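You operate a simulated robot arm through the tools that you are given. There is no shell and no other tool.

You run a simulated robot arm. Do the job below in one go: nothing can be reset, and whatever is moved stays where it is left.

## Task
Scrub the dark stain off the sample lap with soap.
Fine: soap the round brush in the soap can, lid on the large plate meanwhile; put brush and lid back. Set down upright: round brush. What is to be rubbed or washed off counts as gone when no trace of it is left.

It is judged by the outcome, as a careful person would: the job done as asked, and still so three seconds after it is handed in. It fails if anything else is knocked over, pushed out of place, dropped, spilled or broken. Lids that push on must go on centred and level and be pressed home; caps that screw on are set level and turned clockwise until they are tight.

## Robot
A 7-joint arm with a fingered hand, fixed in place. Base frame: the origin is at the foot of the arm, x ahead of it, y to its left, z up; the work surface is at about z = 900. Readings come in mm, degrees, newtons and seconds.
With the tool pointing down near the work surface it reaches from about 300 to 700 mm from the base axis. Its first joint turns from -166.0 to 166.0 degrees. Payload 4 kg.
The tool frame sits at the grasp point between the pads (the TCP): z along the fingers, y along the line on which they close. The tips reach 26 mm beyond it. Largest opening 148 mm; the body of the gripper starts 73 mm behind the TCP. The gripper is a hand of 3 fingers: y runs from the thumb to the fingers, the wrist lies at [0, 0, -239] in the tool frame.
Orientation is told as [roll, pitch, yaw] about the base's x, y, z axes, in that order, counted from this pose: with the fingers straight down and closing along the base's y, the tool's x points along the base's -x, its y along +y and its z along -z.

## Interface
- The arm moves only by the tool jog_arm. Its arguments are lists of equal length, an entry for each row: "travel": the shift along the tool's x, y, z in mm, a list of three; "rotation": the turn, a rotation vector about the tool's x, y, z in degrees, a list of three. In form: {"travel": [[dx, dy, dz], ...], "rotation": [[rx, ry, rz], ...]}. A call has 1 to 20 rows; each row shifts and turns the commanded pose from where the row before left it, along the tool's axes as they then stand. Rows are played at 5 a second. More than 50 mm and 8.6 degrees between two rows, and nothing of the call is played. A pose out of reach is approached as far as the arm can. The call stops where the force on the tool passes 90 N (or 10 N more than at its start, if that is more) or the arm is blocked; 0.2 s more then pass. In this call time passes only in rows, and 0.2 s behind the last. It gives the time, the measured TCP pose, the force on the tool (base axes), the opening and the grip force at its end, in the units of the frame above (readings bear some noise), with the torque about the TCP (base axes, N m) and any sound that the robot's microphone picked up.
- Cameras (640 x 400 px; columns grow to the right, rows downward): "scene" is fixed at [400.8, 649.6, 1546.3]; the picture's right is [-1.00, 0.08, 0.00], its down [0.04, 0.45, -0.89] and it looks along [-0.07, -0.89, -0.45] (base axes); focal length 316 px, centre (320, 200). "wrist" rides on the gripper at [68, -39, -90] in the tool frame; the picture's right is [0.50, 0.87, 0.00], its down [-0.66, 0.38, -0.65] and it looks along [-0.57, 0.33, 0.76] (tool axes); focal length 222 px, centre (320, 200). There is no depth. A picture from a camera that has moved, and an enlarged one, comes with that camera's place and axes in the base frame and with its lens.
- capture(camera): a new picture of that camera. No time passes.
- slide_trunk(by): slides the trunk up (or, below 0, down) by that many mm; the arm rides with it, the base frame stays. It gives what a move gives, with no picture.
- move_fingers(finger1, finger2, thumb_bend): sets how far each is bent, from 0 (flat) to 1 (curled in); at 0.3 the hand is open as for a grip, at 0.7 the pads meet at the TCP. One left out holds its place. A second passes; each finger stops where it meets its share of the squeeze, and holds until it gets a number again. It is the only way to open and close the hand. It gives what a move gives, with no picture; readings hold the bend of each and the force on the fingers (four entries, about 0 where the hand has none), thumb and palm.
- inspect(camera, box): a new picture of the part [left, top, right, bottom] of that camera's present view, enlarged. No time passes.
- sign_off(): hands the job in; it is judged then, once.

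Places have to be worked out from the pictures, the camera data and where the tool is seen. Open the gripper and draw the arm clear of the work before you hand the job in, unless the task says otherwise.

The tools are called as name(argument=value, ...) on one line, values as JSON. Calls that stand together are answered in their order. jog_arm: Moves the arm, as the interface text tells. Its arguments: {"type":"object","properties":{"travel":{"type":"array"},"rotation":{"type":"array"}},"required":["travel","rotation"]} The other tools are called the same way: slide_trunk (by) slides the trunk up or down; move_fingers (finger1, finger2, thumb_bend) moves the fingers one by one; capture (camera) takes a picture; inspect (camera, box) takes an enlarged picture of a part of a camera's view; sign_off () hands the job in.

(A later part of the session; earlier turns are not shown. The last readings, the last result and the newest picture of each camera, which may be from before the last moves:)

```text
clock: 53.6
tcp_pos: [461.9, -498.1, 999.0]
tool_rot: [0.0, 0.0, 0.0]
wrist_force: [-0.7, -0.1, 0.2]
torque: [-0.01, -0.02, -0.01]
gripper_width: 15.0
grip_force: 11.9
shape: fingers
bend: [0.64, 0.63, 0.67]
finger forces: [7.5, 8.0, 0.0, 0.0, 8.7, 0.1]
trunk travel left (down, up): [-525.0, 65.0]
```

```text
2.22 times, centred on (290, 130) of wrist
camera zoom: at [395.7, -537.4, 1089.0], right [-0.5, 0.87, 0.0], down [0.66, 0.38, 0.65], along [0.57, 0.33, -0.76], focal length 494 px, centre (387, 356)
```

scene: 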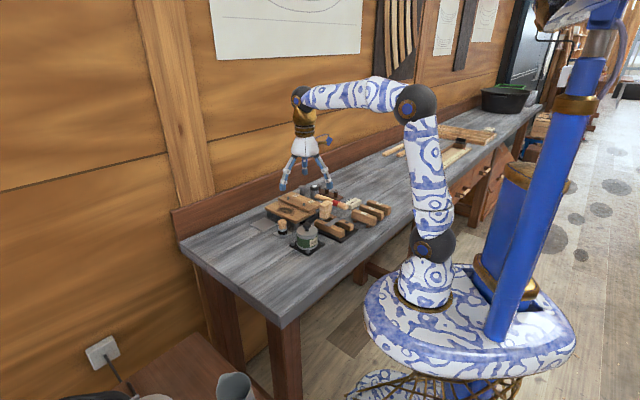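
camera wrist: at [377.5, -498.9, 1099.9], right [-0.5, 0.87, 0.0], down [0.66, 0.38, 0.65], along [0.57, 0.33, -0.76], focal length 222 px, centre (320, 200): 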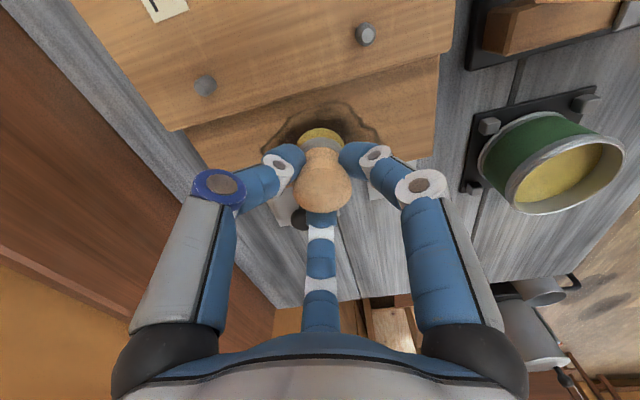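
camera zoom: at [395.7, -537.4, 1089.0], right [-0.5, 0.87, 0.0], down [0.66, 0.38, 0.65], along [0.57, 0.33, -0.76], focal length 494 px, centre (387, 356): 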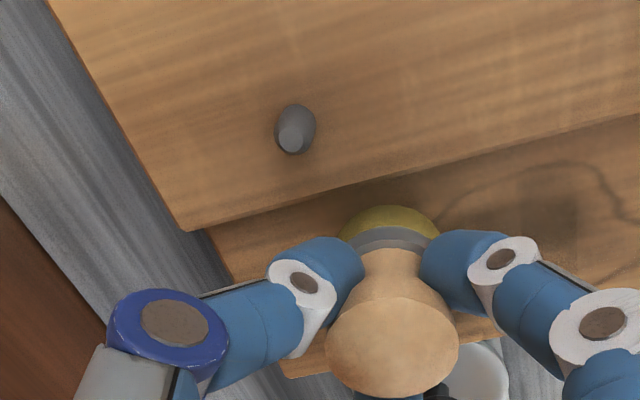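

The stain is lighter, but contact was lost again along the stroke. I press down further here to find a firm contact.

jog_arm(travel=[[0, 0, 1.5]], rotation=[[0, 0, 0]])

jog_arm(travel=[[0, 0, 1]], rotation=[[0, 0, 0]])

jog_arm(travel=[[0, 0, 1]], rotation=[[0, 0, 0]])

```text
clock: 54.0
tcp_pos: [463.0, -497.0, 998.0]
tool_rot: [-0.1, -0.1, 0.0]
wrist_force: [0.1, -1.3, 5.7]
torque: [0.04, -0.04, 0.01]
gripper_width: 14.8
grip_force: 12.0
shape: fingers
bend: [0.64, 0.63, 0.67]
finger forces: [7.5, 8.5, 0.0, 0.0, 9.4, 0.1]
trunk travel left (down, up): [-525.0, 65.0]
```

```text
clock: 54.4
tcp_pos: [462.5, -497.8, 996.6]
tool_rot: [0.0, -0.1, -0.1]
wrist_force: [1.3, -1.1, 11.1]
torque: [0.06, -0.08, -0.04]
gripper_width: 14.2
grip_force: 14.3
shape: fingers
bend: [0.64, 0.63, 0.67]
finger forces: [7.6, 11.0, 0.0, 0.0, 10.1, 0.0]
trunk travel left (down, up): [-525.0, 65.0]
```

```text
clock: 54.8
tcp_pos: [462.3, -498.5, 996.3]
tool_rot: [-0.1, -0.1, 0.0]
wrist_force: [1.7, -1.3, 19.6]
torque: [0.06, -0.21, -0.03]
gripper_width: 14.4
grip_force: 18.2
shape: fingers
bend: [0.64, 0.62, 0.67]
finger forces: [8.2, 15.6, 0.1, 0.0, 11.4, 0.0]
trunk travel left (down, up): [-525.0, 65.0]
```

Now it's firm (about 20 N). I ease off 0.5 mm and stroke back along the same line.

jog_arm(travel=[[0, 0, -0.5], [6.7, 6.7, 0], [6.7, 6.7, 0], [6.7, 6.7, 0], [6.7, 6.7, 0], [6.7, 6.7, 0], [6.7, 6.7, 0], [6.7, 6.7, 0], [6.7, 6.7, 0]], rotation=[[0, 0, 0], [0, 0, 0], [0, 0, 0], [0, 0, 0], [0, 0, 0], [0, 0, 0], [0, 0, 0], [0, 0, 0], [0, 0, 0]])

inspect(camera="scene", box=[265, 185, 315, 225])

inspect(camera="wrist", box=[160, 40, 420, 220])

```text
clock: 56.8
tcp_pos: [410.2, -441.8, 996.4]
tool_rot: [0.0, -0.1, 0.0]
wrist_force: [5.8, -5.0, 20.8]
torque: [-0.12, -0.51, -0.07]
gripper_width: 14.2
grip_force: 23.7
shape: fingers
bend: [0.66, 0.61, 0.67]
finger forces: [6.4, 26.3, 0.0, 0.0, 14.5, 0.2]
trunk travel left (down, up): [-525.0, 65.0]
```

```text
10.00 times, centred on (290, 205) of scene
camera zoom: at [400.8, 649.6, 1546.3], right [-1.0, 0.08, 0.0], down [0.04, 0.45, -0.89], along [-0.07, -0.89, -0.45], focal length 3158 px, centre (620, 150)
```

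zoom: 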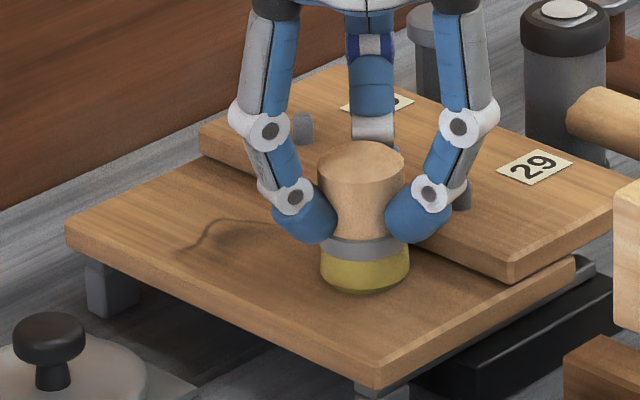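

```text
2.22 times, centred on (290, 130) of wrist
camera zoom: at [341.3, -482.8, 1086.7], right [-0.5, 0.87, 0.0], down [0.65, 0.38, 0.65], along [0.57, 0.33, -0.76], focal length 494 px, centre (387, 356)
```

zoom: 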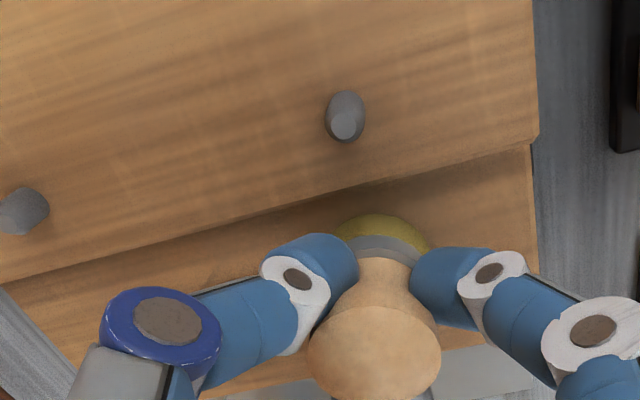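

Contact is firm, a bit strong with the drag, and the stain is fading well. I ease off 0.8 mm, shift toward the board's near edge and stroke back across the middle line.

jog_arm(travel=[[0, 0, -0.8], [-5.6, 5.6, 0], [-5.6, 5.6, 0], [-6.7, -6.7, 0], [-6.7, -6.7, 0], [-6.7, -6.7, 0], [-6.7, -6.7, 0], [-6.7, -6.7, 0], [-6.7, -6.7, 0], [-6.7, -6.7, 0], [-6.7, -6.7, 0]], rotation=[[0, 0, 0], [0, 0, 0], [0, 0, 0], [0, 0, 0], [0, 0, 0], [0, 0, 0], [0, 0, 0], [0, 0, 0], [0, 0, 0], [0, 0, 0], [0, 0, 0]])

inspect(camera="scene", box=[265, 185, 315, 225])

inspect(camera="wrist", box=[160, 40, 420, 220])

```text
clock: 59.2
tcp_pos: [473.9, -486.2, 996.1]
tool_rot: [0.0, 0.0, -0.1]
wrist_force: [-1.9, 2.2, 8.2]
torque: [0.18, 0.0, 0.0]
gripper_width: 14.1
grip_force: 17.2
shape: fingers
bend: [0.63, 0.63, 0.67]
finger forces: [12.6, 14.2, 0.1, 0.0, 8.4, 0.0]
trunk travel left (down, up): [-525.0, 65.0]
```

```text
10.00 times, centred on (290, 205) of scene
camera zoom: at [400.8, 649.6, 1546.3], right [-1.0, 0.08, 0.0], down [0.04, 0.45, -0.89], along [-0.07, -0.89, -0.45], focal length 3158 px, centre (620, 150)
```

zoom: 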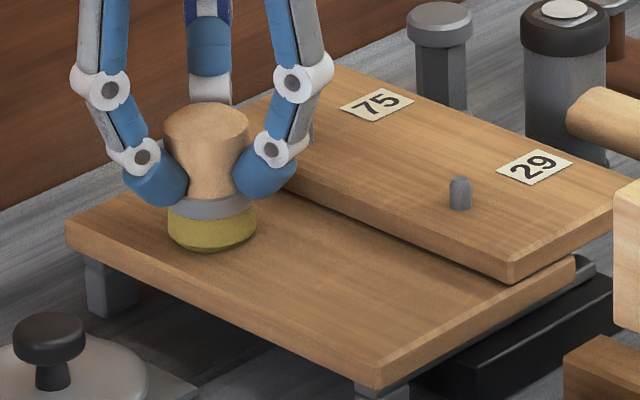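

```text
2.22 times, centred on (290, 130) of wrist
camera zoom: at [406.5, -525.5, 1086.9], right [-0.5, 0.87, 0.0], down [0.66, 0.38, 0.65], along [0.57, 0.33, -0.76], focal length 494 px, centre (387, 356)
```

zoom: 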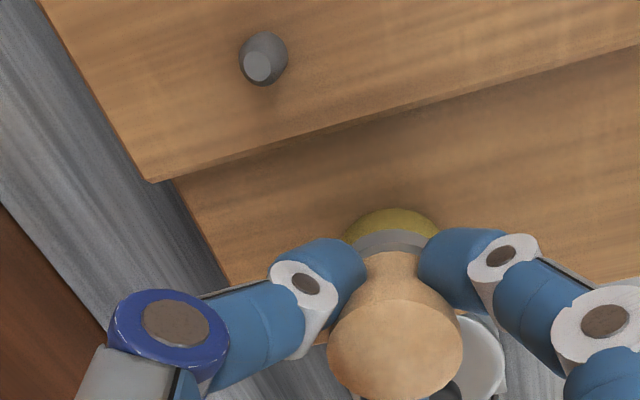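

The stain is almost entirely gone. I shift to the near-edge line and stroke back to cover the remaining border.

jog_arm(travel=[[-5, 5, 0], [-5, 5, 0], [6.7, 6.7, 0], [6.7, 6.7, 0], [6.7, 6.7, 0], [6.7, 6.7, 0], [6.7, 6.7, 0], [6.7, 6.7, 0], [6.7, 6.7, 0], [6.7, 6.7, 0]], rotation=[[0, 0, 0], [0, 0, 0], [0, 0, 0], [0, 0, 0], [0, 0, 0], [0, 0, 0], [0, 0, 0], [0, 0, 0], [0, 0, 0], [0, 0, 0]])

inspect(camera="scene", box=[265, 185, 315, 225])

inspect(camera="wrist", box=[120, 20, 420, 220])

```text
clock: 61.4
tcp_pos: [429.6, -423.3, 996.6]
tool_rot: [-0.1, -0.2, 0.0]
wrist_force: [3.2, -4.1, 17.6]
torque: [-0.03, -0.4, -0.05]
gripper_width: 13.8
grip_force: 23.7
shape: fingers
bend: [0.65, 0.62, 0.67]
finger forces: [6.8, 27.7, 0.1, 0.0, 13.7, 0.0]
trunk travel left (down, up): [-525.0, 65.0]
```

```text
10.00 times, centred on (290, 205) of scene
camera zoom: at [400.8, 649.6, 1546.3], right [-1.0, 0.08, 0.0], down [0.04, 0.45, -0.89], along [-0.07, -0.89, -0.45], focal length 3158 px, centre (620, 150)
```

zoom: 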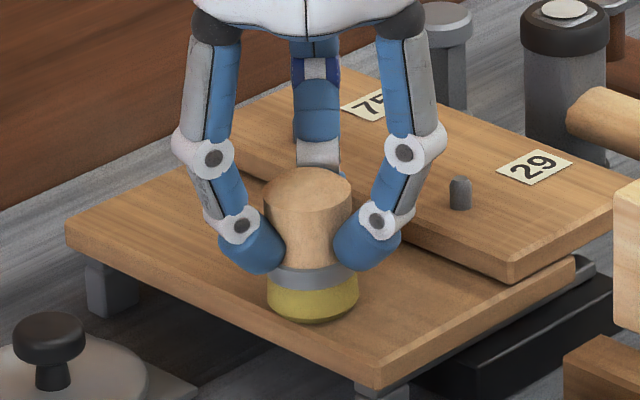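

```text
2.00 times, centred on (270, 120) of wrist
camera zoom: at [362.6, -462.4, 1086.8], right [-0.5, 0.87, 0.0], down [0.66, 0.38, 0.65], along [0.57, 0.33, -0.76], focal length 444 px, centre (420, 360)
```

zoom: 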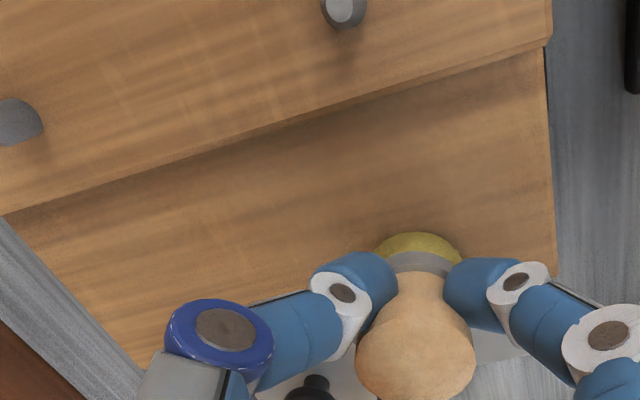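

It already looks clean. To leave no trace I run one more pass over the middle and far lines before checking closely.

jog_arm(travel=[[4.2, -4.2, 0], [4.2, -4.2, 0], [-7, -7, 0], [-7, -7, 0], [-7, -7, 0], [-7, -7, 0], [-7, -7, 0], [-7, -7, 0], [-7, -7, 0], [-6, -6, 0], [4.2, -4.2, 0], [4.2, -4.2, 0], [7, 7, 0], [7, 7, 0], [7, 7, 0], [7, 7, 0], [7, 7, 0], [7, 7, 0], [7, 7, 0]], rotation=[[0, 0, 0], [0, 0, 0], [0, 0, 0], [0, 0, 0], [0, 0, 0], [0, 0, 0], [0, 0, 0], [0, 0, 0], [0, 0, 0], [0, 0, 0], [0, 0, 0], [0, 0, 0], [0, 0, 0], [0, 0, 0], [0, 0, 0], [0, 0, 0], [0, 0, 0], [0, 0, 0], [0, 0, 0]])

jog_arm(travel=[[0, 0, -10], [0, 0, -20], [0, 0, -20]], rotation=[[0, 0, 0], [0, 0, 0], [0, 0, 0]])

inspect(camera="scene", box=[265, 185, 315, 225])

capture(camera="wrist")

```text
clock: 65.4
tcp_pos: [419.8, -446.1, 995.2]
tool_rot: [0.0, -0.2, 0.0]
wrist_force: [4.2, -5.3, 21.0]
torque: [-0.06, -0.62, -0.13]
gripper_width: 12.8
grip_force: 26.4
shape: fingers
bend: [0.67, 0.61, 0.67]
finger forces: [4.8, 32.6, 0.1, 0.0, 15.1, 0.1]
trunk travel left (down, up): [-525.0, 65.0]
```

```text
clock: 66.2
tcp_pos: [419.7, -445.7, 1046.5]
tool_rot: [0.1, 0.1, -0.1]
wrist_force: [0.2, 0.0, -0.5]
torque: [-0.03, 0.04, 0.02]
gripper_width: 13.0
grip_force: 12.5
shape: fingers
bend: [0.65, 0.62, 0.67]
finger forces: [8.1, 9.2, 0.0, 0.0, 8.2, 0.0]
trunk travel left (down, up): [-525.0, 65.0]
```

```text
10.00 times, centred on (290, 205) of scene
camera zoom: at [400.8, 649.6, 1546.3], right [-1.0, 0.08, 0.0], down [0.04, 0.45, -0.89], along [-0.07, -0.89, -0.45], focal length 3158 px, centre (620, 150)
```

zoom: 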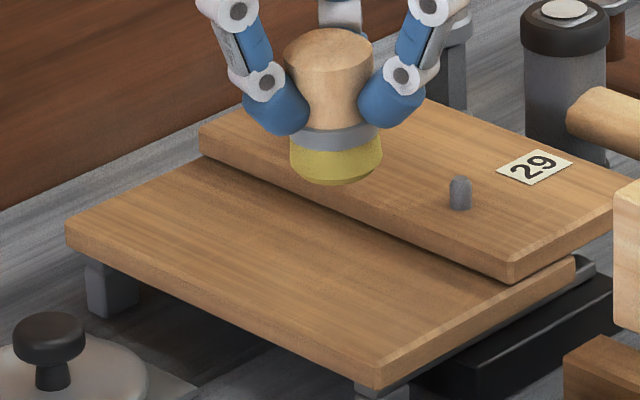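

```text
taken
camera wrist: at [352.4, -484.8, 1136.1], right [-0.5, 0.87, 0.0], down [0.66, 0.38, 0.65], along [0.57, 0.33, -0.76], focal length 222 px, centre (320, 200)
```

wrist: 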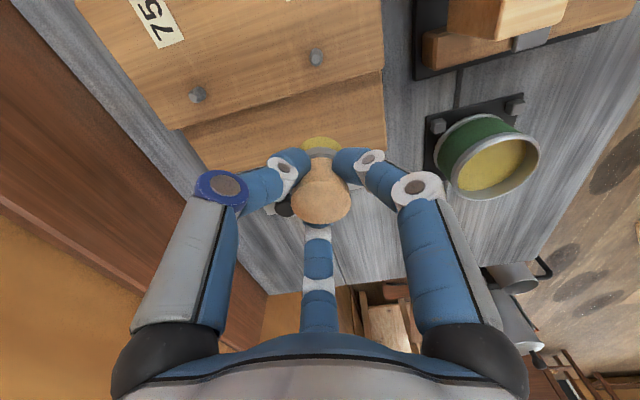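

The board looks clean from here and nothing else has shifted. I carry the brush over its small plate and look at the alignment and at the board again.

jog_arm(travel=[[-9.1, 21, 0], [-9.1, 21, 0], [-9.1, 21, 0], [-9, 21.2, 0]], rotation=[[0, 0, 0], [0, 0, 0], [0, 0, 0], [0, 0, 0]])

capture(camera="wrist")

inspect(camera="wrist", box=[20, 0, 340, 180])

inspect(camera="scene", box=[265, 195, 315, 240])

```text
clock: 67.2
tcp_pos: [457.5, -360.4, 1045.0]
tool_rot: [0.0, 0.1, 0.0]
wrist_force: [-0.4, 0.6, -0.1]
torque: [0.0, 0.0, 0.01]
gripper_width: 12.5
grip_force: 13.3
shape: fingers
bend: [0.65, 0.62, 0.67]
finger forces: [8.1, 9.4, 0.0, 0.0, 8.3, 0.0]
trunk travel left (down, up): [-525.0, 65.0]
```

```text
taken
camera wrist: at [390.1, -400.7, 1136.6], right [-0.5, 0.87, 0.0], down [0.66, 0.38, 0.65], along [0.57, 0.33, -0.76], focal length 222 px, centre (320, 200)
```

wrist: 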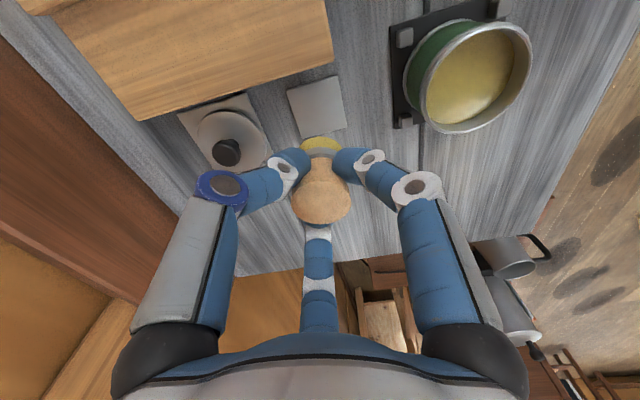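

```text
2.00 times, centred on (180, 90) of wrist
camera zoom: at [390.1, -400.7, 1136.6], right [-0.5, 0.87, 0.0], down [0.66, 0.38, 0.65], along [0.57, 0.33, -0.76], focal length 444 px, centre (600, 420)
```

zoom: 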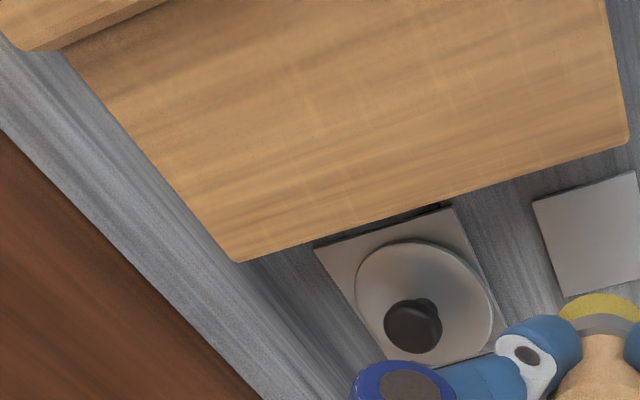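

```text
8.89 times, centred on (290, 218) of scene
camera zoom: at [400.8, 649.6, 1546.3], right [-1.0, 0.08, 0.0], down [0.04, 0.45, -0.89], along [-0.07, -0.89, -0.45], focal length 2807 px, centre (587, 44)
```

zoom: 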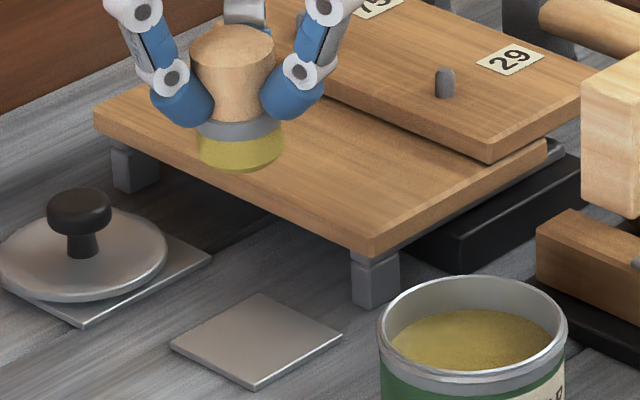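

The stain is gone. The brush leans about 6° in the grip toward +x, so I tilt the tool to bring it vertical and shift to the plate's centre before lowering.

jog_arm(travel=[[-2.4, -1.3, 0], [0, 0, 0]], rotation=[[-1.3, -2.5, 0], [-1.3, -2.5, 0]])

inspect(camera="scene", box=[270, 190, 310, 240])

inspect(camera="wrist", box=[240, 60, 400, 240])

```text
clock: 67.8
tcp_pos: [458.4, -362.5, 1044.7]
tool_rot: [2.6, -5.0, -0.1]
wrist_force: [0.5, 0.2, -1.5]
torque: [-0.01, -0.02, 0.03]
gripper_width: 12.6
grip_force: 12.9
shape: fingers
bend: [0.65, 0.62, 0.67]
finger forces: [8.1, 9.4, 0.0, 0.0, 8.4, 0.1]
trunk travel left (down, up): [-525.0, 65.0]
```

```text
8.00 times, centred on (290, 215) of scene
camera zoom: at [400.8, 649.6, 1546.3], right [-1.0, 0.08, 0.0], down [0.04, 0.45, -0.89], along [-0.07, -0.89, -0.45], focal length 2526 px, centre (560, 80)
```

zoom: 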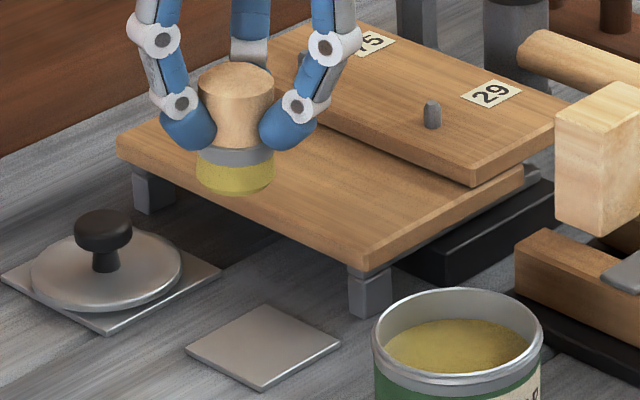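

```text
2.22 times, centred on (320, 150) of wrist
camera zoom: at [384.2, -406.6, 1127.6], right [-0.5, 0.87, 0.0], down [0.59, 0.35, 0.73], along [0.63, 0.36, -0.69], focal length 494 px, centre (320, 311)
```

zoom: 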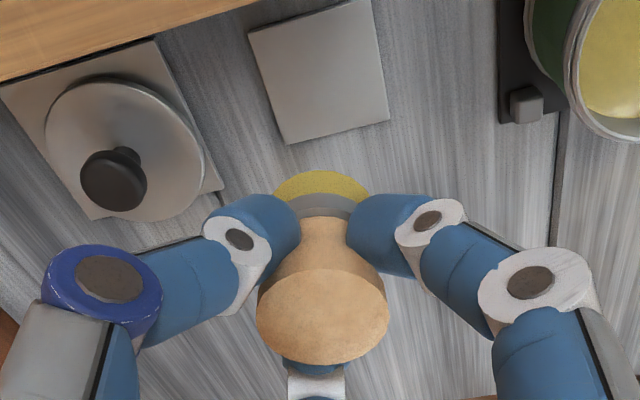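

The brush is now vertical, but both cameras put the bristles about 8 mm to +x and 3 mm to +y of the plate's centre. I correct that and lower 25 mm straight down.

jog_arm(travel=[[4, -1.8, 0], [4, -1.7, 0], [0.9, -0.45, 10], [1.3, -0.7, 15]], rotation=[[0, 0, 0], [0, 0, 0], [0, 0, 0], [0, 0, 0]])

inspect(camera="scene", box=[270, 190, 310, 240])

inspect(camera="wrist", box=[240, 60, 400, 240])

```text
clock: 68.8
tcp_pos: [451.9, -365.6, 1019.7]
tool_rot: [2.6, -5.1, -0.1]
wrist_force: [0.4, 0.3, -0.4]
torque: [0.02, -0.01, 0.0]
gripper_width: 12.6
grip_force: 13.0
shape: fingers
bend: [0.65, 0.62, 0.67]
finger forces: [8.1, 9.6, 0.0, 0.0, 8.2, 0.0]
trunk travel left (down, up): [-525.0, 65.0]
```

```text
8.00 times, centred on (290, 215) of scene
camera zoom: at [400.8, 649.6, 1546.3], right [-1.0, 0.08, 0.0], down [0.04, 0.45, -0.89], along [-0.07, -0.89, -0.45], focal length 2526 px, centre (560, 80)
```

zoom: 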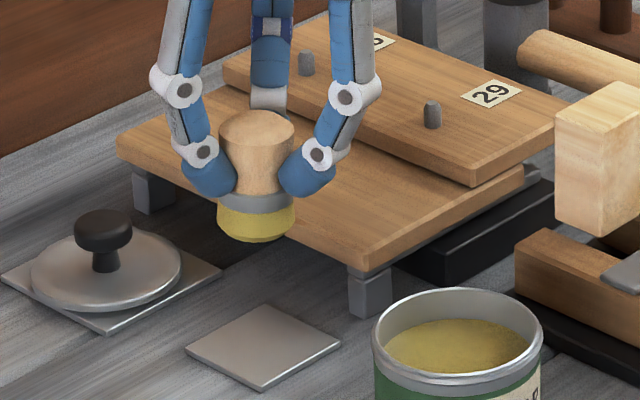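

```text
2.22 times, centred on (320, 150) of wrist
camera zoom: at [376.7, -409.9, 1101.6], right [-0.5, 0.87, 0.0], down [0.6, 0.35, 0.72], along [0.63, 0.36, -0.69], focal length 494 px, centre (320, 311)
```

zoom: 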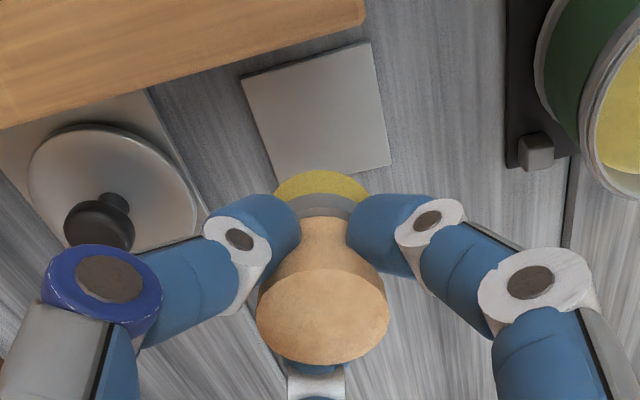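

The bristles now line up with the plate's centre in both views. I lower most of the remaining 60 mm straight down.

jog_arm(travel=[[1.3, -0.7, 15], [1.3, -0.7, 15], [1.3, -0.65, 14.8], [0.6, -0.3, 7]], rotation=[[0, 0, 0], [0, 0, 0], [0, 0, 0], [0, 0, 0]])

inspect(camera="scene", box=[270, 195, 310, 240])

inspect(camera="wrist", box=[240, 60, 400, 240])

```text
clock: 69.8
tcp_pos: [450.9, -366.1, 967.3]
tool_rot: [2.6, -5.0, -0.1]
wrist_force: [-0.1, 0.3, -1.3]
torque: [0.02, 0.01, 0.03]
gripper_width: 12.8
grip_force: 13.4
shape: fingers
bend: [0.65, 0.62, 0.67]
finger forces: [8.0, 9.7, 0.0, 0.0, 8.2, 0.0]
trunk travel left (down, up): [-525.0, 65.0]
```

```text
8.89 times, centred on (290, 218) of scene
camera zoom: at [400.8, 649.6, 1546.3], right [-1.0, 0.08, 0.0], down [0.04, 0.45, -0.89], along [-0.07, -0.89, -0.45], focal length 2807 px, centre (587, 44)
```

zoom: 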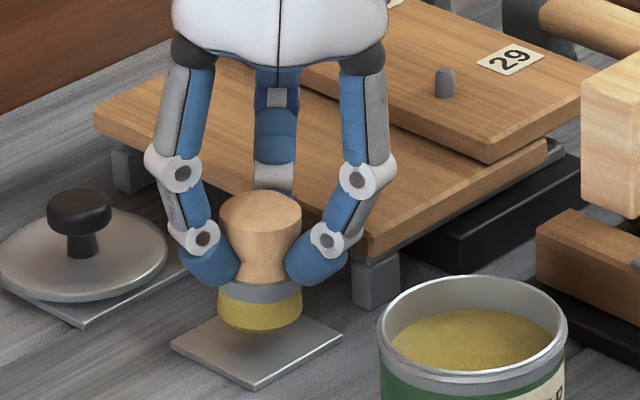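

```text
2.22 times, centred on (320, 150) of wrist
camera zoom: at [375.0, -409.9, 1049.0], right [-0.5, 0.87, 0.0], down [0.6, 0.35, 0.72], along [0.63, 0.36, -0.69], focal length 494 px, centre (320, 311)
```

zoom: 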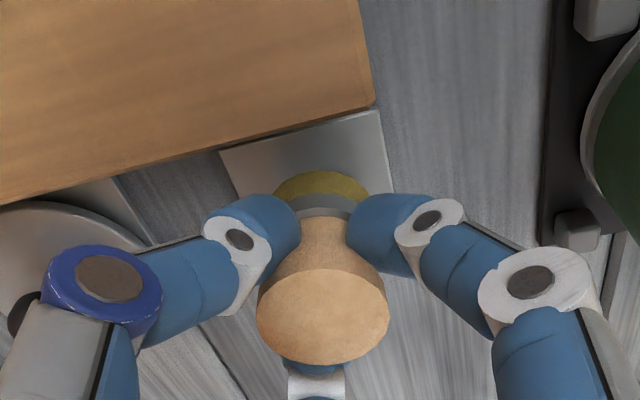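

The brush hovers some 5 mm above the plate, well centred. I creep down to contact.

jog_arm(travel=[[-0.8, -0.1, 3]], rotation=[[0, 0, 0]])

jog_arm(travel=[[0.1, -0.1, 2]], rotation=[[0, 0, 0]])

jog_arm(travel=[[0.1, -0.1, 1.5]], rotation=[[0, 0, 0]])

inspect(camera="scene", box=[275, 205, 310, 240])

```text
clock: 70.2
tcp_pos: [451.3, -366.0, 965.0]
tool_rot: [2.6, -4.9, -0.1]
wrist_force: [0.0, 0.5, -0.1]
torque: [-0.01, 0.0, 0.01]
gripper_width: 12.6
grip_force: 13.0
shape: fingers
bend: [0.65, 0.62, 0.67]
finger forces: [8.0, 9.7, 0.1, 0.0, 8.2, 0.1]
trunk travel left (down, up): [-525.0, 65.0]
```

```text
clock: 70.6
tcp_pos: [451.3, -366.1, 962.9]
tool_rot: [2.6, -4.9, -0.1]
wrist_force: [-0.2, 0.4, -0.4]
torque: [0.02, 0.01, 0.03]
gripper_width: 12.9
grip_force: 13.1
shape: fingers
bend: [0.65, 0.62, 0.67]
finger forces: [8.0, 9.7, 0.0, 0.1, 8.2, 0.0]
trunk travel left (down, up): [-525.0, 65.0]
```

```text
clock: 71.0
tcp_pos: [452.3, -366.3, 961.3]
tool_rot: [2.5, -4.9, -0.1]
wrist_force: [0.2, -0.4, -0.4]
torque: [-0.03, 0.0, -0.03]
gripper_width: 12.5
grip_force: 13.2
shape: fingers
bend: [0.65, 0.62, 0.67]
finger forces: [8.0, 9.7, 0.0, 0.0, 8.2, 0.0]
trunk travel left (down, up): [-525.0, 65.0]
```

```text
11.43 times, centred on (292, 222) of scene
camera zoom: at [400.8, 649.6, 1546.3], right [-1.0, 0.08, 0.0], down [0.04, 0.45, -0.89], along [-0.07, -0.89, -0.45], focal length 3609 px, centre (634, -57)
```

zoom: 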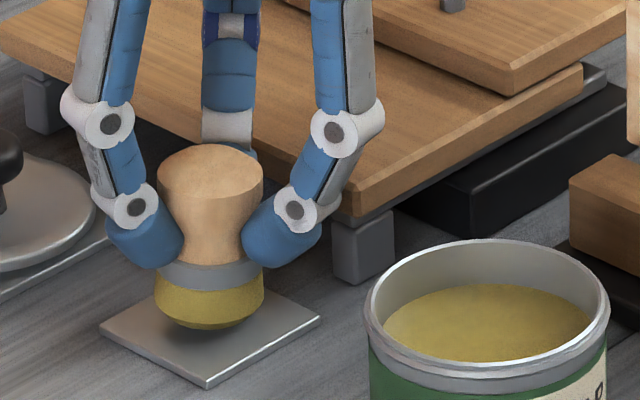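

No contact yet; I continue down in small steps.

jog_arm(travel=[[0.15, -0.1, 2]], rotation=[[0, 0, 0]])

jog_arm(travel=[[0.1, -0.1, 1.5]], rotation=[[0, 0, 0]])

jog_arm(travel=[[0.1, -0.1, 1]], rotation=[[0, 0, 0]])

inspect(camera="scene", box=[275, 205, 310, 240])

```text
clock: 71.4
tcp_pos: [451.7, -367.6, 958.4]
tool_rot: [2.6, -5.0, -0.1]
wrist_force: [0.3, -0.3, 0.1]
torque: [0.01, -0.01, 0.0]
gripper_width: 12.6
grip_force: 12.8
shape: fingers
bend: [0.65, 0.62, 0.67]
finger forces: [8.0, 9.7, 0.1, 0.0, 8.2, 0.0]
trunk travel left (down, up): [-525.0, 65.0]
```

```text
clock: 71.8
tcp_pos: [451.5, -366.4, 958.6]
tool_rot: [2.6, -5.0, -0.1]
wrist_force: [-0.5, 0.0, 0.2]
torque: [-0.01, -0.02, 0.02]
gripper_width: 12.4
grip_force: 12.9
shape: fingers
bend: [0.65, 0.62, 0.67]
finger forces: [8.0, 9.6, 0.0, 0.0, 8.1, 0.0]
trunk travel left (down, up): [-525.0, 65.0]
```

```text
clock: 72.2
tcp_pos: [452.1, -366.7, 956.0]
tool_rot: [2.6, -5.0, -0.1]
wrist_force: [-0.2, 0.5, 1.2]
torque: [0.04, 0.04, -0.02]
gripper_width: 12.4
grip_force: 13.4
shape: fingers
bend: [0.65, 0.62, 0.67]
finger forces: [8.8, 9.9, 0.0, 0.0, 8.4, 0.0]
trunk travel left (down, up): [-525.0, 65.0]
```

```text
11.43 times, centred on (292, 222) of scene
camera zoom: at [400.8, 649.6, 1546.3], right [-1.0, 0.08, 0.0], down [0.04, 0.45, -0.89], along [-0.07, -0.89, -0.45], focal length 3609 px, centre (634, -57)
```

zoom: 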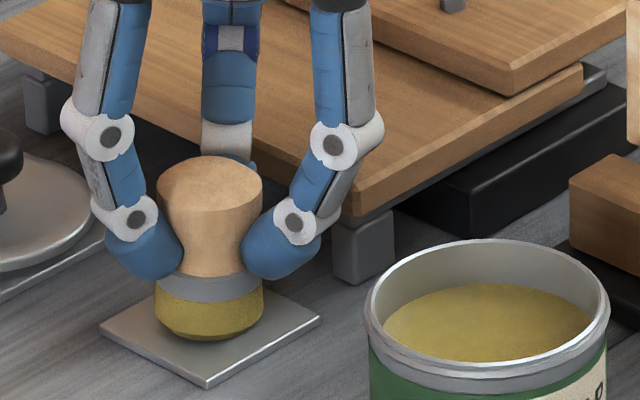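

Contact starts, and the brush sits just where it stood originally on the plate. I press 1 mm more, then loosen the grip gradually.

jog_arm(travel=[[0.1, 0, 0.8]], rotation=[[0, 0, 0]])

move_fingers(finger1=0.66, finger2=0.63, thumb_bend=0.67)

inspect(camera="scene", box=[275, 205, 310, 240])

inspect(camera="wrist", box=[240, 60, 400, 240])

```text
clock: 72.6
tcp_pos: [452.5, -365.9, 956.6]
tool_rot: [2.5, -5.0, -0.1]
wrist_force: [0.0, 1.5, 4.9]
torque: [0.03, 0.02, -0.04]
gripper_width: 12.5
grip_force: 14.6
shape: fingers
bend: [0.65, 0.62, 0.68]
finger forces: [10.6, 10.9, 0.0, 0.0, 8.6, 0.1]
trunk travel left (down, up): [-525.0, 65.0]
```

```text
clock: 73.6
tcp_pos: [451.8, -365.0, 956.5]
tool_rot: [2.7, -5.0, -0.2]
wrist_force: [2.6, -0.8, 9.0]
torque: [0.03, -0.01, -0.03]
gripper_width: 13.4
grip_force: 6.4
shape: fingers
bend: [0.65, 0.61, 0.66]
finger forces: [6.6, 4.9, 0.0, 0.0, 3.3, 0.0]
trunk travel left (down, up): [-525.0, 65.0]
```

```text
11.43 times, centred on (292, 222) of scene
camera zoom: at [400.8, 649.6, 1546.3], right [-1.0, 0.08, 0.0], down [0.04, 0.45, -0.89], along [-0.07, -0.89, -0.45], focal length 3609 px, centre (634, -57)
```

zoom: 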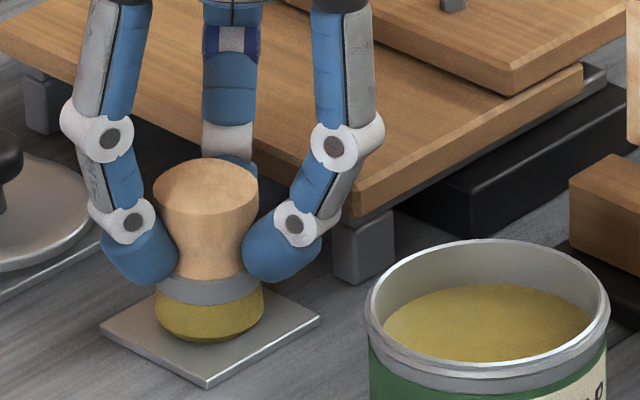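

```text
2.22 times, centred on (320, 150) of wrist
camera zoom: at [376.9, -409.9, 1038.5], right [-0.5, 0.87, -0.01], down [0.59, 0.35, 0.73], along [0.63, 0.36, -0.69], focal length 494 px, centre (320, 311)
```

zoom: 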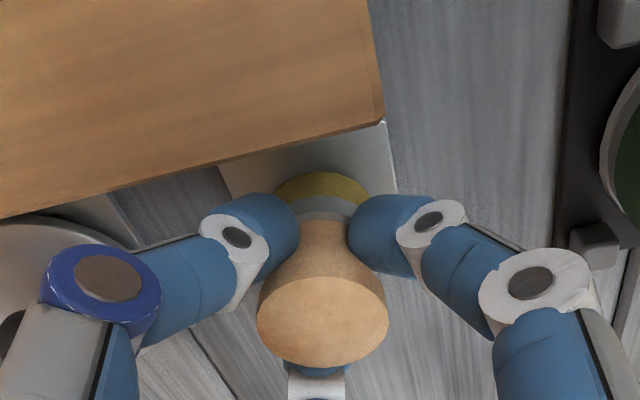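

The tips bear on the ferrule as they open, nudging the brush. I alternate small rises with small openings so it settles flat.

jog_arm(travel=[[-0.1, 0.05, -1.2]], rotation=[[0, 0, 0]])

move_fingers(finger1=0.63, finger2=0.61, thumb_bend=0.64)

inspect(camera="scene", box=[275, 205, 310, 240])

```text
clock: 74.0
tcp_pos: [452.6, -365.7, 957.2]
tool_rot: [2.6, -5.1, -0.1]
wrist_force: [0.9, -0.4, 3.2]
torque: [0.0, 0.01, -0.03]
gripper_width: 13.8
grip_force: 3.8
shape: fingers
bend: [0.65, 0.61, 0.66]
finger forces: [2.7, 3.2, 0.0, 0.0, 2.5, 0.0]
trunk travel left (down, up): [-525.0, 65.0]
```

```text
clock: 75.0
tcp_pos: [451.1, -367.0, 957.1]
tool_rot: [2.5, -4.9, -0.2]
wrist_force: [-0.3, 1.1, 0.7]
torque: [0.0, 0.03, -0.01]
gripper_width: 18.2
grip_force: 0.7
shape: fingers
bend: [0.63, 0.61, 0.64]
finger forces: [0.3, 0.3, 0.0, 0.0, 0.0, 0.0]
trunk travel left (down, up): [-525.0, 65.0]
```

```text
11.43 times, centred on (292, 222) of scene
camera zoom: at [400.8, 649.6, 1546.3], right [-1.0, 0.08, 0.0], down [0.04, 0.45, -0.89], along [-0.07, -0.89, -0.45], focal length 3609 px, centre (634, -57)
```

zoom: 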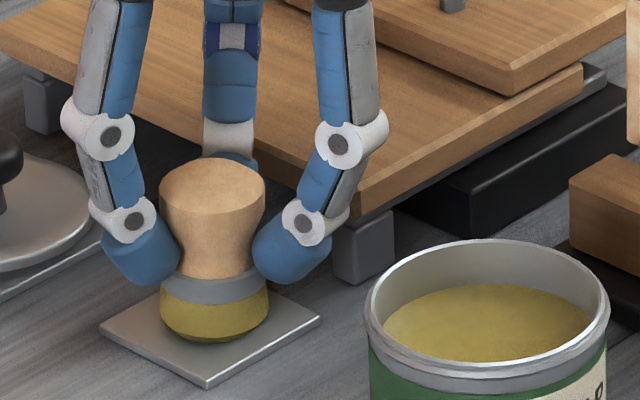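

The brush now stands free and upright. I rise slightly, open wider in two steps, then climb straight up and check.

jog_arm(travel=[[-0.2, 0.1, -2]], rotation=[[0, 0, 0]])

move_fingers(finger1=0.58, finger2=0.58, thumb_bend=0.59)

move_fingers(finger1=0.52, finger2=0.52, thumb_bend=0.52)

inspect(camera="wrist", box=[200, 60, 440, 240])

inspect(camera="scene", box=[275, 205, 310, 240])

```text
clock: 75.4
tcp_pos: [451.4, -365.7, 960.1]
tool_rot: [2.6, -5.0, 0.0]
wrist_force: [0.0, -0.5, -1.0]
torque: [0.02, -0.03, -0.02]
gripper_width: 18.4
grip_force: 0.4
shape: fingers
bend: [0.63, 0.61, 0.64]
finger forces: [0.1, 0.2, 0.0, 0.0, 0.2, 0.1]
trunk travel left (down, up): [-525.0, 65.0]
```

```text
clock: 76.4
tcp_pos: [450.6, -366.1, 959.3]
tool_rot: [2.5, -4.9, -0.1]
wrist_force: [-0.6, -0.2, 0.0]
torque: [0.05, 0.02, -0.04]
gripper_width: 35.5
grip_force: 0.1
shape: fingers
bend: [0.57, 0.57, 0.59]
finger forces: [0.0, 0.1, 0.0, 0.1, 0.0, 0.0]
trunk travel left (down, up): [-525.0, 65.0]
```

```text
clock: 77.4
tcp_pos: [451.8, -366.1, 960.3]
tool_rot: [2.6, -5.0, -0.1]
wrist_force: [3.2, 3.1, 0.6]
torque: [0.0, 0.0, 0.09]
gripper_width: 52.6
grip_force: 2.0
shape: fingers
bend: [0.52, 0.52, 0.53]
finger forces: [0.1, 0.0, 0.1, 0.0, 3.9, 0.0]
trunk travel left (down, up): [-525.0, 65.0]
```

```text
2.22 times, centred on (320, 150) of wrist
camera zoom: at [377.2, -409.8, 1041.8], right [-0.5, 0.87, 0.0], down [0.59, 0.35, 0.72], along [0.63, 0.36, -0.69], focal length 494 px, centre (320, 311)
```

zoom: 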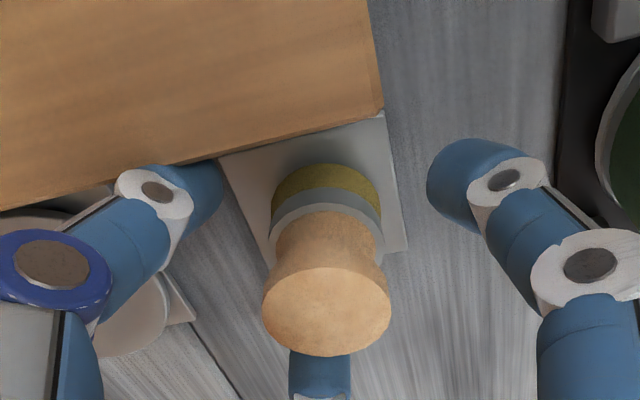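

```text
11.43 times, centred on (292, 222) of scene
camera zoom: at [400.8, 649.6, 1546.3], right [-1.0, 0.08, 0.0], down [0.04, 0.45, -0.89], along [-0.07, -0.89, -0.45], focal length 3609 px, centre (634, -57)
```

zoom: 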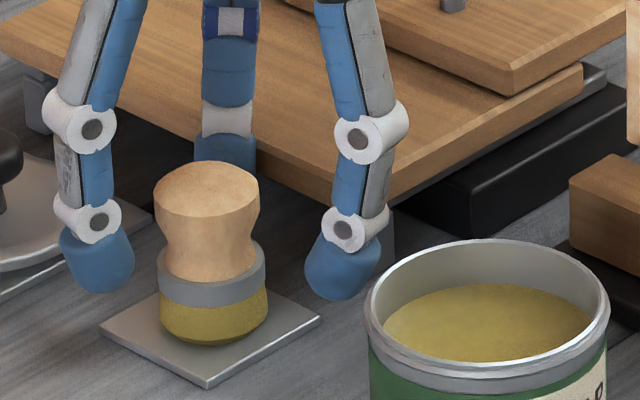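

The thumb has opened against the board's edge (about 4 N). I pull the thumb back in, then rise straight up.

move_fingers(thumb_bend=0.57)

jog_arm(travel=[[-0.45, 0.2, -5], [-0.9, 0.45, -10], [-1.7, 0.9, -20], [-2.2, 1.1, -25]], rotation=[[0, 0, 0], [0, 0, 0], [0, 0, 0], [0, 0, 0]])

inspect(camera="scene", box=[255, 185, 335, 245])

capture(camera="wrist")

```text
clock: 78.4
tcp_pos: [451.8, -366.9, 958.7]
tool_rot: [2.6, -5.0, -0.1]
wrist_force: [0.3, 0.3, 0.8]
torque: [-0.04, -0.02, 0.01]
gripper_width: 48.9
grip_force: 0.1
shape: fingers
bend: [0.52, 0.52, 0.56]
finger forces: [0.0, 0.0, 0.0, 0.0, 0.0, 0.1]
trunk travel left (down, up): [-525.0, 65.0]
```

```text
clock: 79.4
tcp_pos: [450.6, -365.7, 1019.8]
tool_rot: [2.6, -5.0, 0.0]
wrist_force: [-0.1, -0.3, 0.1]
torque: [0.02, -0.01, 0.01]
gripper_width: 48.9
grip_force: 0.0
shape: fingers
bend: [0.52, 0.52, 0.56]
finger forces: [0.0, 0.1, 0.1, 0.0, 0.1, 0.0]
trunk travel left (down, up): [-525.0, 65.0]
```

```text
6.67 times, centred on (295, 215) of scene
camera zoom: at [400.8, 649.6, 1546.3], right [-1.0, 0.08, 0.0], down [0.04, 0.45, -0.89], along [-0.07, -0.89, -0.45], focal length 2105 px, centre (487, 100)
```

zoom: 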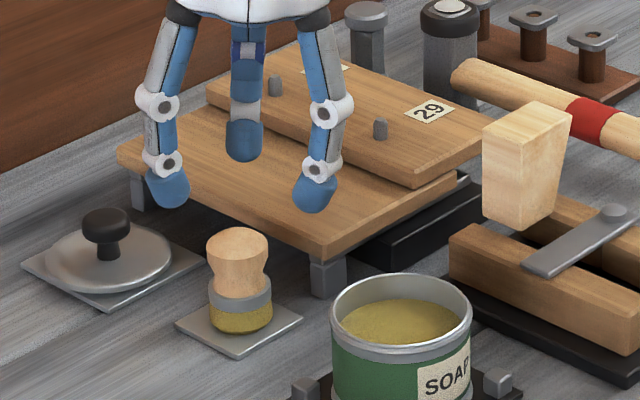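

```text
taken
camera wrist: at [376.0, -409.5, 1102.5], right [-0.5, 0.87, 0.0], down [0.6, 0.35, 0.72], along [0.63, 0.36, -0.69], focal length 222 px, centre (320, 200)
```

wrist: 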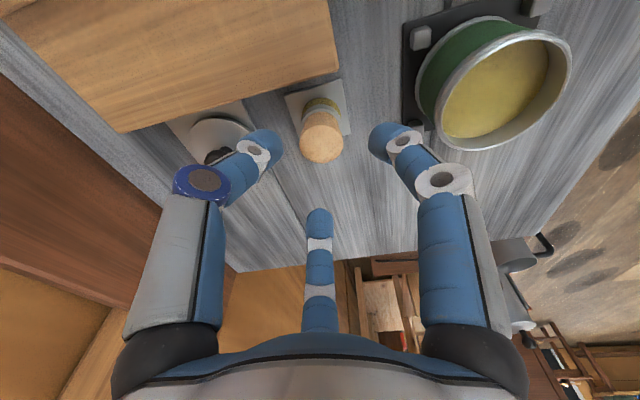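

The brush stands upright on its plate and the lap hasn't moved. I undo the tilt, open the thumb evenly, and travel back above the lid.

jog_arm(travel=[[0, 0, 0], [0, 0, 0], [-17.3, -12.4, 1.6], [-17.3, -12.4, 1.6], [-17.3, -12.4, 1.6], [-17.3, -12.4, 1.6], [-17.3, -12.4, 1.6]], rotation=[[1.3, 2.5, 0], [1.3, 2.5, 0], [0, 0, 0], [0, 0, 0], [0, 0, 0], [0, 0, 0], [0, 0, 0]])

capture(camera="wrist")

inspect(camera="scene", box=[255, 195, 315, 240])

```text
clock: 81.0
tcp_pos: [539.3, -427.4, 1010.7]
tool_rot: [0.1, 0.2, 0.0]
wrist_force: [-0.2, -1.1, 0.4]
torque: [0.01, 0.03, 0.03]
gripper_width: 49.0
grip_force: 0.1
shape: fingers
bend: [0.52, 0.52, 0.56]
finger forces: [0.1, 0.0, 0.0, 0.1, 0.1, 0.0]
trunk travel left (down, up): [-525.0, 65.0]
```

```text
taken
camera wrist: at [472.3, -467.0, 1101.2], right [-0.5, 0.87, 0.0], down [0.66, 0.38, 0.65], along [0.56, 0.33, -0.76], focal length 222 px, centre (320, 200)
```

wrist: 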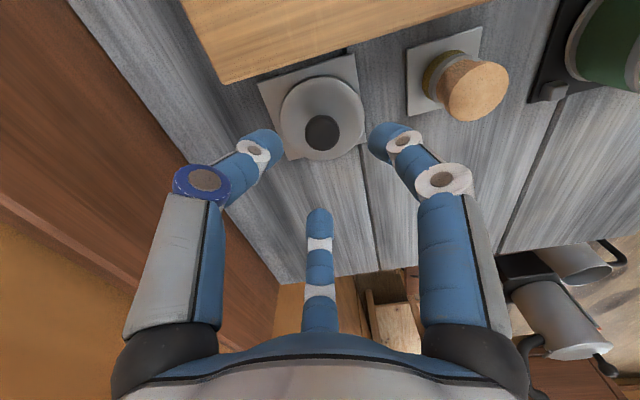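

```text
8.89 times, centred on (285, 218) of scene
camera zoom: at [400.8, 649.6, 1546.3], right [-1.0, 0.08, 0.0], down [0.04, 0.45, -0.89], along [-0.07, -0.89, -0.45], focal length 2807 px, centre (631, 44)
```

zoom: 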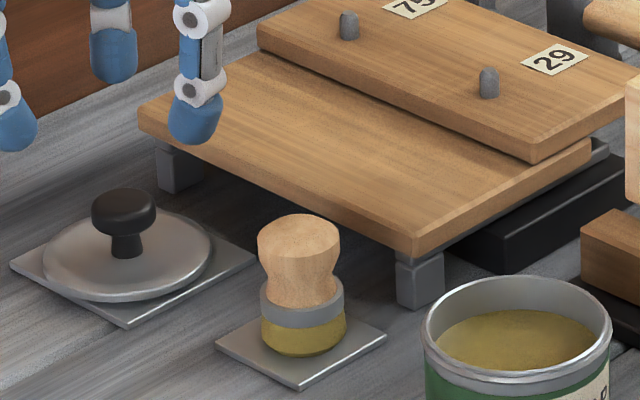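

The knob is at about (536.5,-428.3), so I shift -3.5 mm in x. I set the fingers to 0.54 and descend to TCP z of about 951, which was clear of the lid when I released it.

move_fingers(finger1=0.54, finger2=0.54, thumb_bend=0.54)

jog_arm(travel=[[3.5, 0, 10], [0, 0, 20], [0, 0, 20], [0, 0, 9]], rotation=[[0, 0, 0], [0, 0, 0], [0, 0, 0], [0, 0, 0]])

capture(camera="wrist")

inspect(camera="scene", box=[255, 200, 295, 240])

```text
clock: 82.0
tcp_pos: [538.0, -428.0, 1011.4]
tool_rot: [0.0, 0.0, 0.0]
wrist_force: [0.1, -0.9, 0.8]
torque: [0.01, -0.01, -0.01]
gripper_width: 49.1
grip_force: 0.1
shape: fingers
bend: [0.54, 0.54, 0.54]
finger forces: [0.0, 0.0, 0.0, 0.1, 0.1, 0.0]
trunk travel left (down, up): [-525.0, 65.0]
```

```text
clock: 83.0
tcp_pos: [536.5, -429.5, 952.0]
tool_rot: [0.0, 0.0, 0.0]
wrist_force: [0.5, 1.3, -0.6]
torque: [0.0, -0.01, -0.02]
gripper_width: 49.2
grip_force: 0.1
shape: fingers
bend: [0.54, 0.54, 0.54]
finger forces: [0.0, 0.0, 0.0, 0.0, 0.1, 0.0]
trunk travel left (down, up): [-525.0, 65.0]
```

```text
taken
camera wrist: at [467.8, -467.7, 1042.4], right [-0.5, 0.87, 0.0], down [0.66, 0.38, 0.65], along [0.57, 0.33, -0.76], focal length 222 px, centre (320, 200)
```

wrist: 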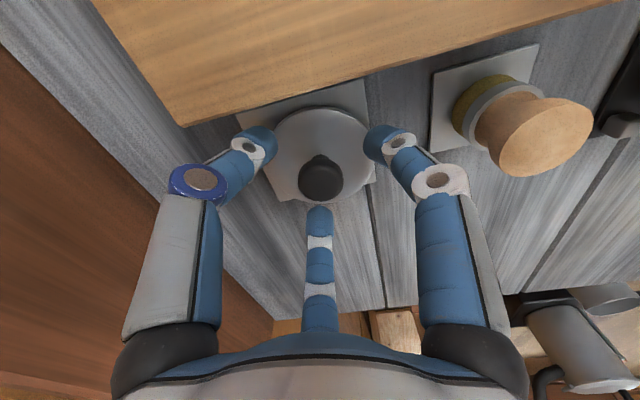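

```text
10.00 times, centred on (275, 220) of scene
camera zoom: at [400.8, 649.6, 1546.3], right [-1.0, 0.08, 0.0], down [0.04, 0.45, -0.89], along [-0.07, -0.89, -0.45], focal length 3158 px, centre (770, 0)
```

zoom: 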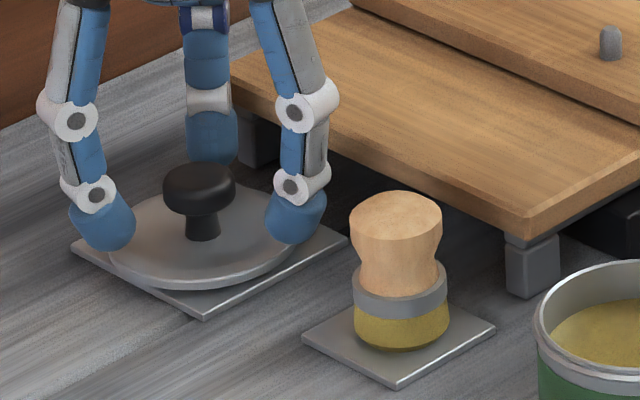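

The hand is centred around the knob with the same height relation as the first grip. I close in steps.

jog_arm(travel=[[0, 0, 2]], rotation=[[0, 0, 0]])

move_fingers(finger1=0.62, finger2=0.62, thumb_bend=0.62)

inspect(camera="scene", box=[255, 200, 295, 240])

inspect(camera="wrist", box=[220, 80, 420, 230])

```text
clock: 83.4
tcp_pos: [535.3, -427.5, 950.5]
tool_rot: [0.0, 0.1, 0.0]
wrist_force: [-0.9, 0.3, 0.2]
torque: [-0.05, -0.01, -0.02]
gripper_width: 49.0
grip_force: 0.0
shape: fingers
bend: [0.54, 0.54, 0.54]
finger forces: [0.0, 0.0, 0.1, 0.0, 0.0, 0.1]
trunk travel left (down, up): [-525.0, 65.0]
```

```text
clock: 84.4
tcp_pos: [535.4, -428.8, 950.2]
tool_rot: [0.0, 0.0, 0.1]
wrist_force: [-0.3, 0.1, -0.4]
torque: [0.02, 0.04, -0.01]
gripper_width: 23.6
grip_force: 0.0
shape: fingers
bend: [0.62, 0.62, 0.62]
finger forces: [0.0, 0.1, 0.1, 0.0, 0.1, 0.0]
trunk travel left (down, up): [-525.0, 65.0]
```

```text
10.00 times, centred on (275, 220) of scene
camera zoom: at [400.8, 649.6, 1546.3], right [-1.0, 0.08, 0.0], down [0.04, 0.45, -0.89], along [-0.07, -0.89, -0.45], focal length 3158 px, centre (770, 0)
```

zoom: 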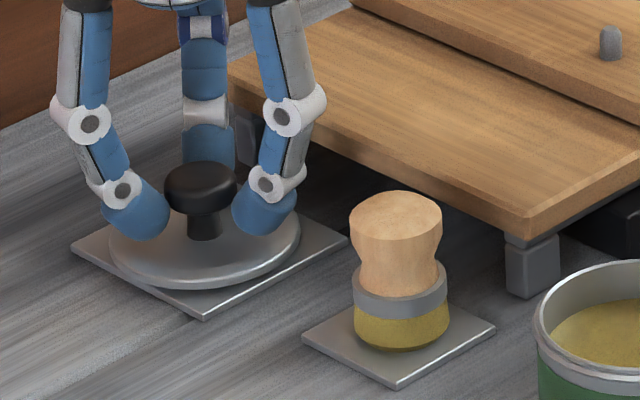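

```text
2.67 times, centred on (320, 155) of wrist
camera zoom: at [468.2, -467.9, 1040.6], right [-0.5, 0.87, 0.0], down [0.66, 0.38, 0.65], along [0.57, 0.33, -0.76], focal length 592 px, centre (320, 320)
```

zoom: 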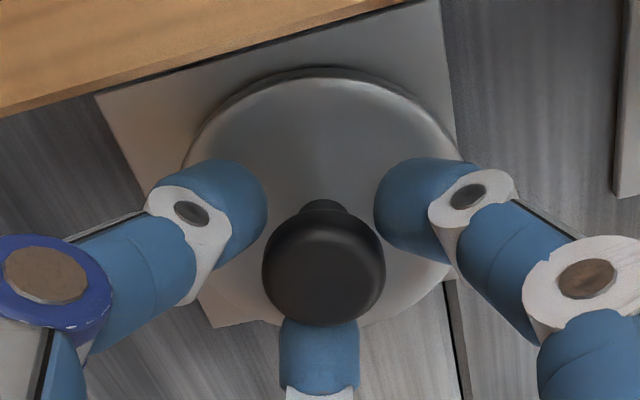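

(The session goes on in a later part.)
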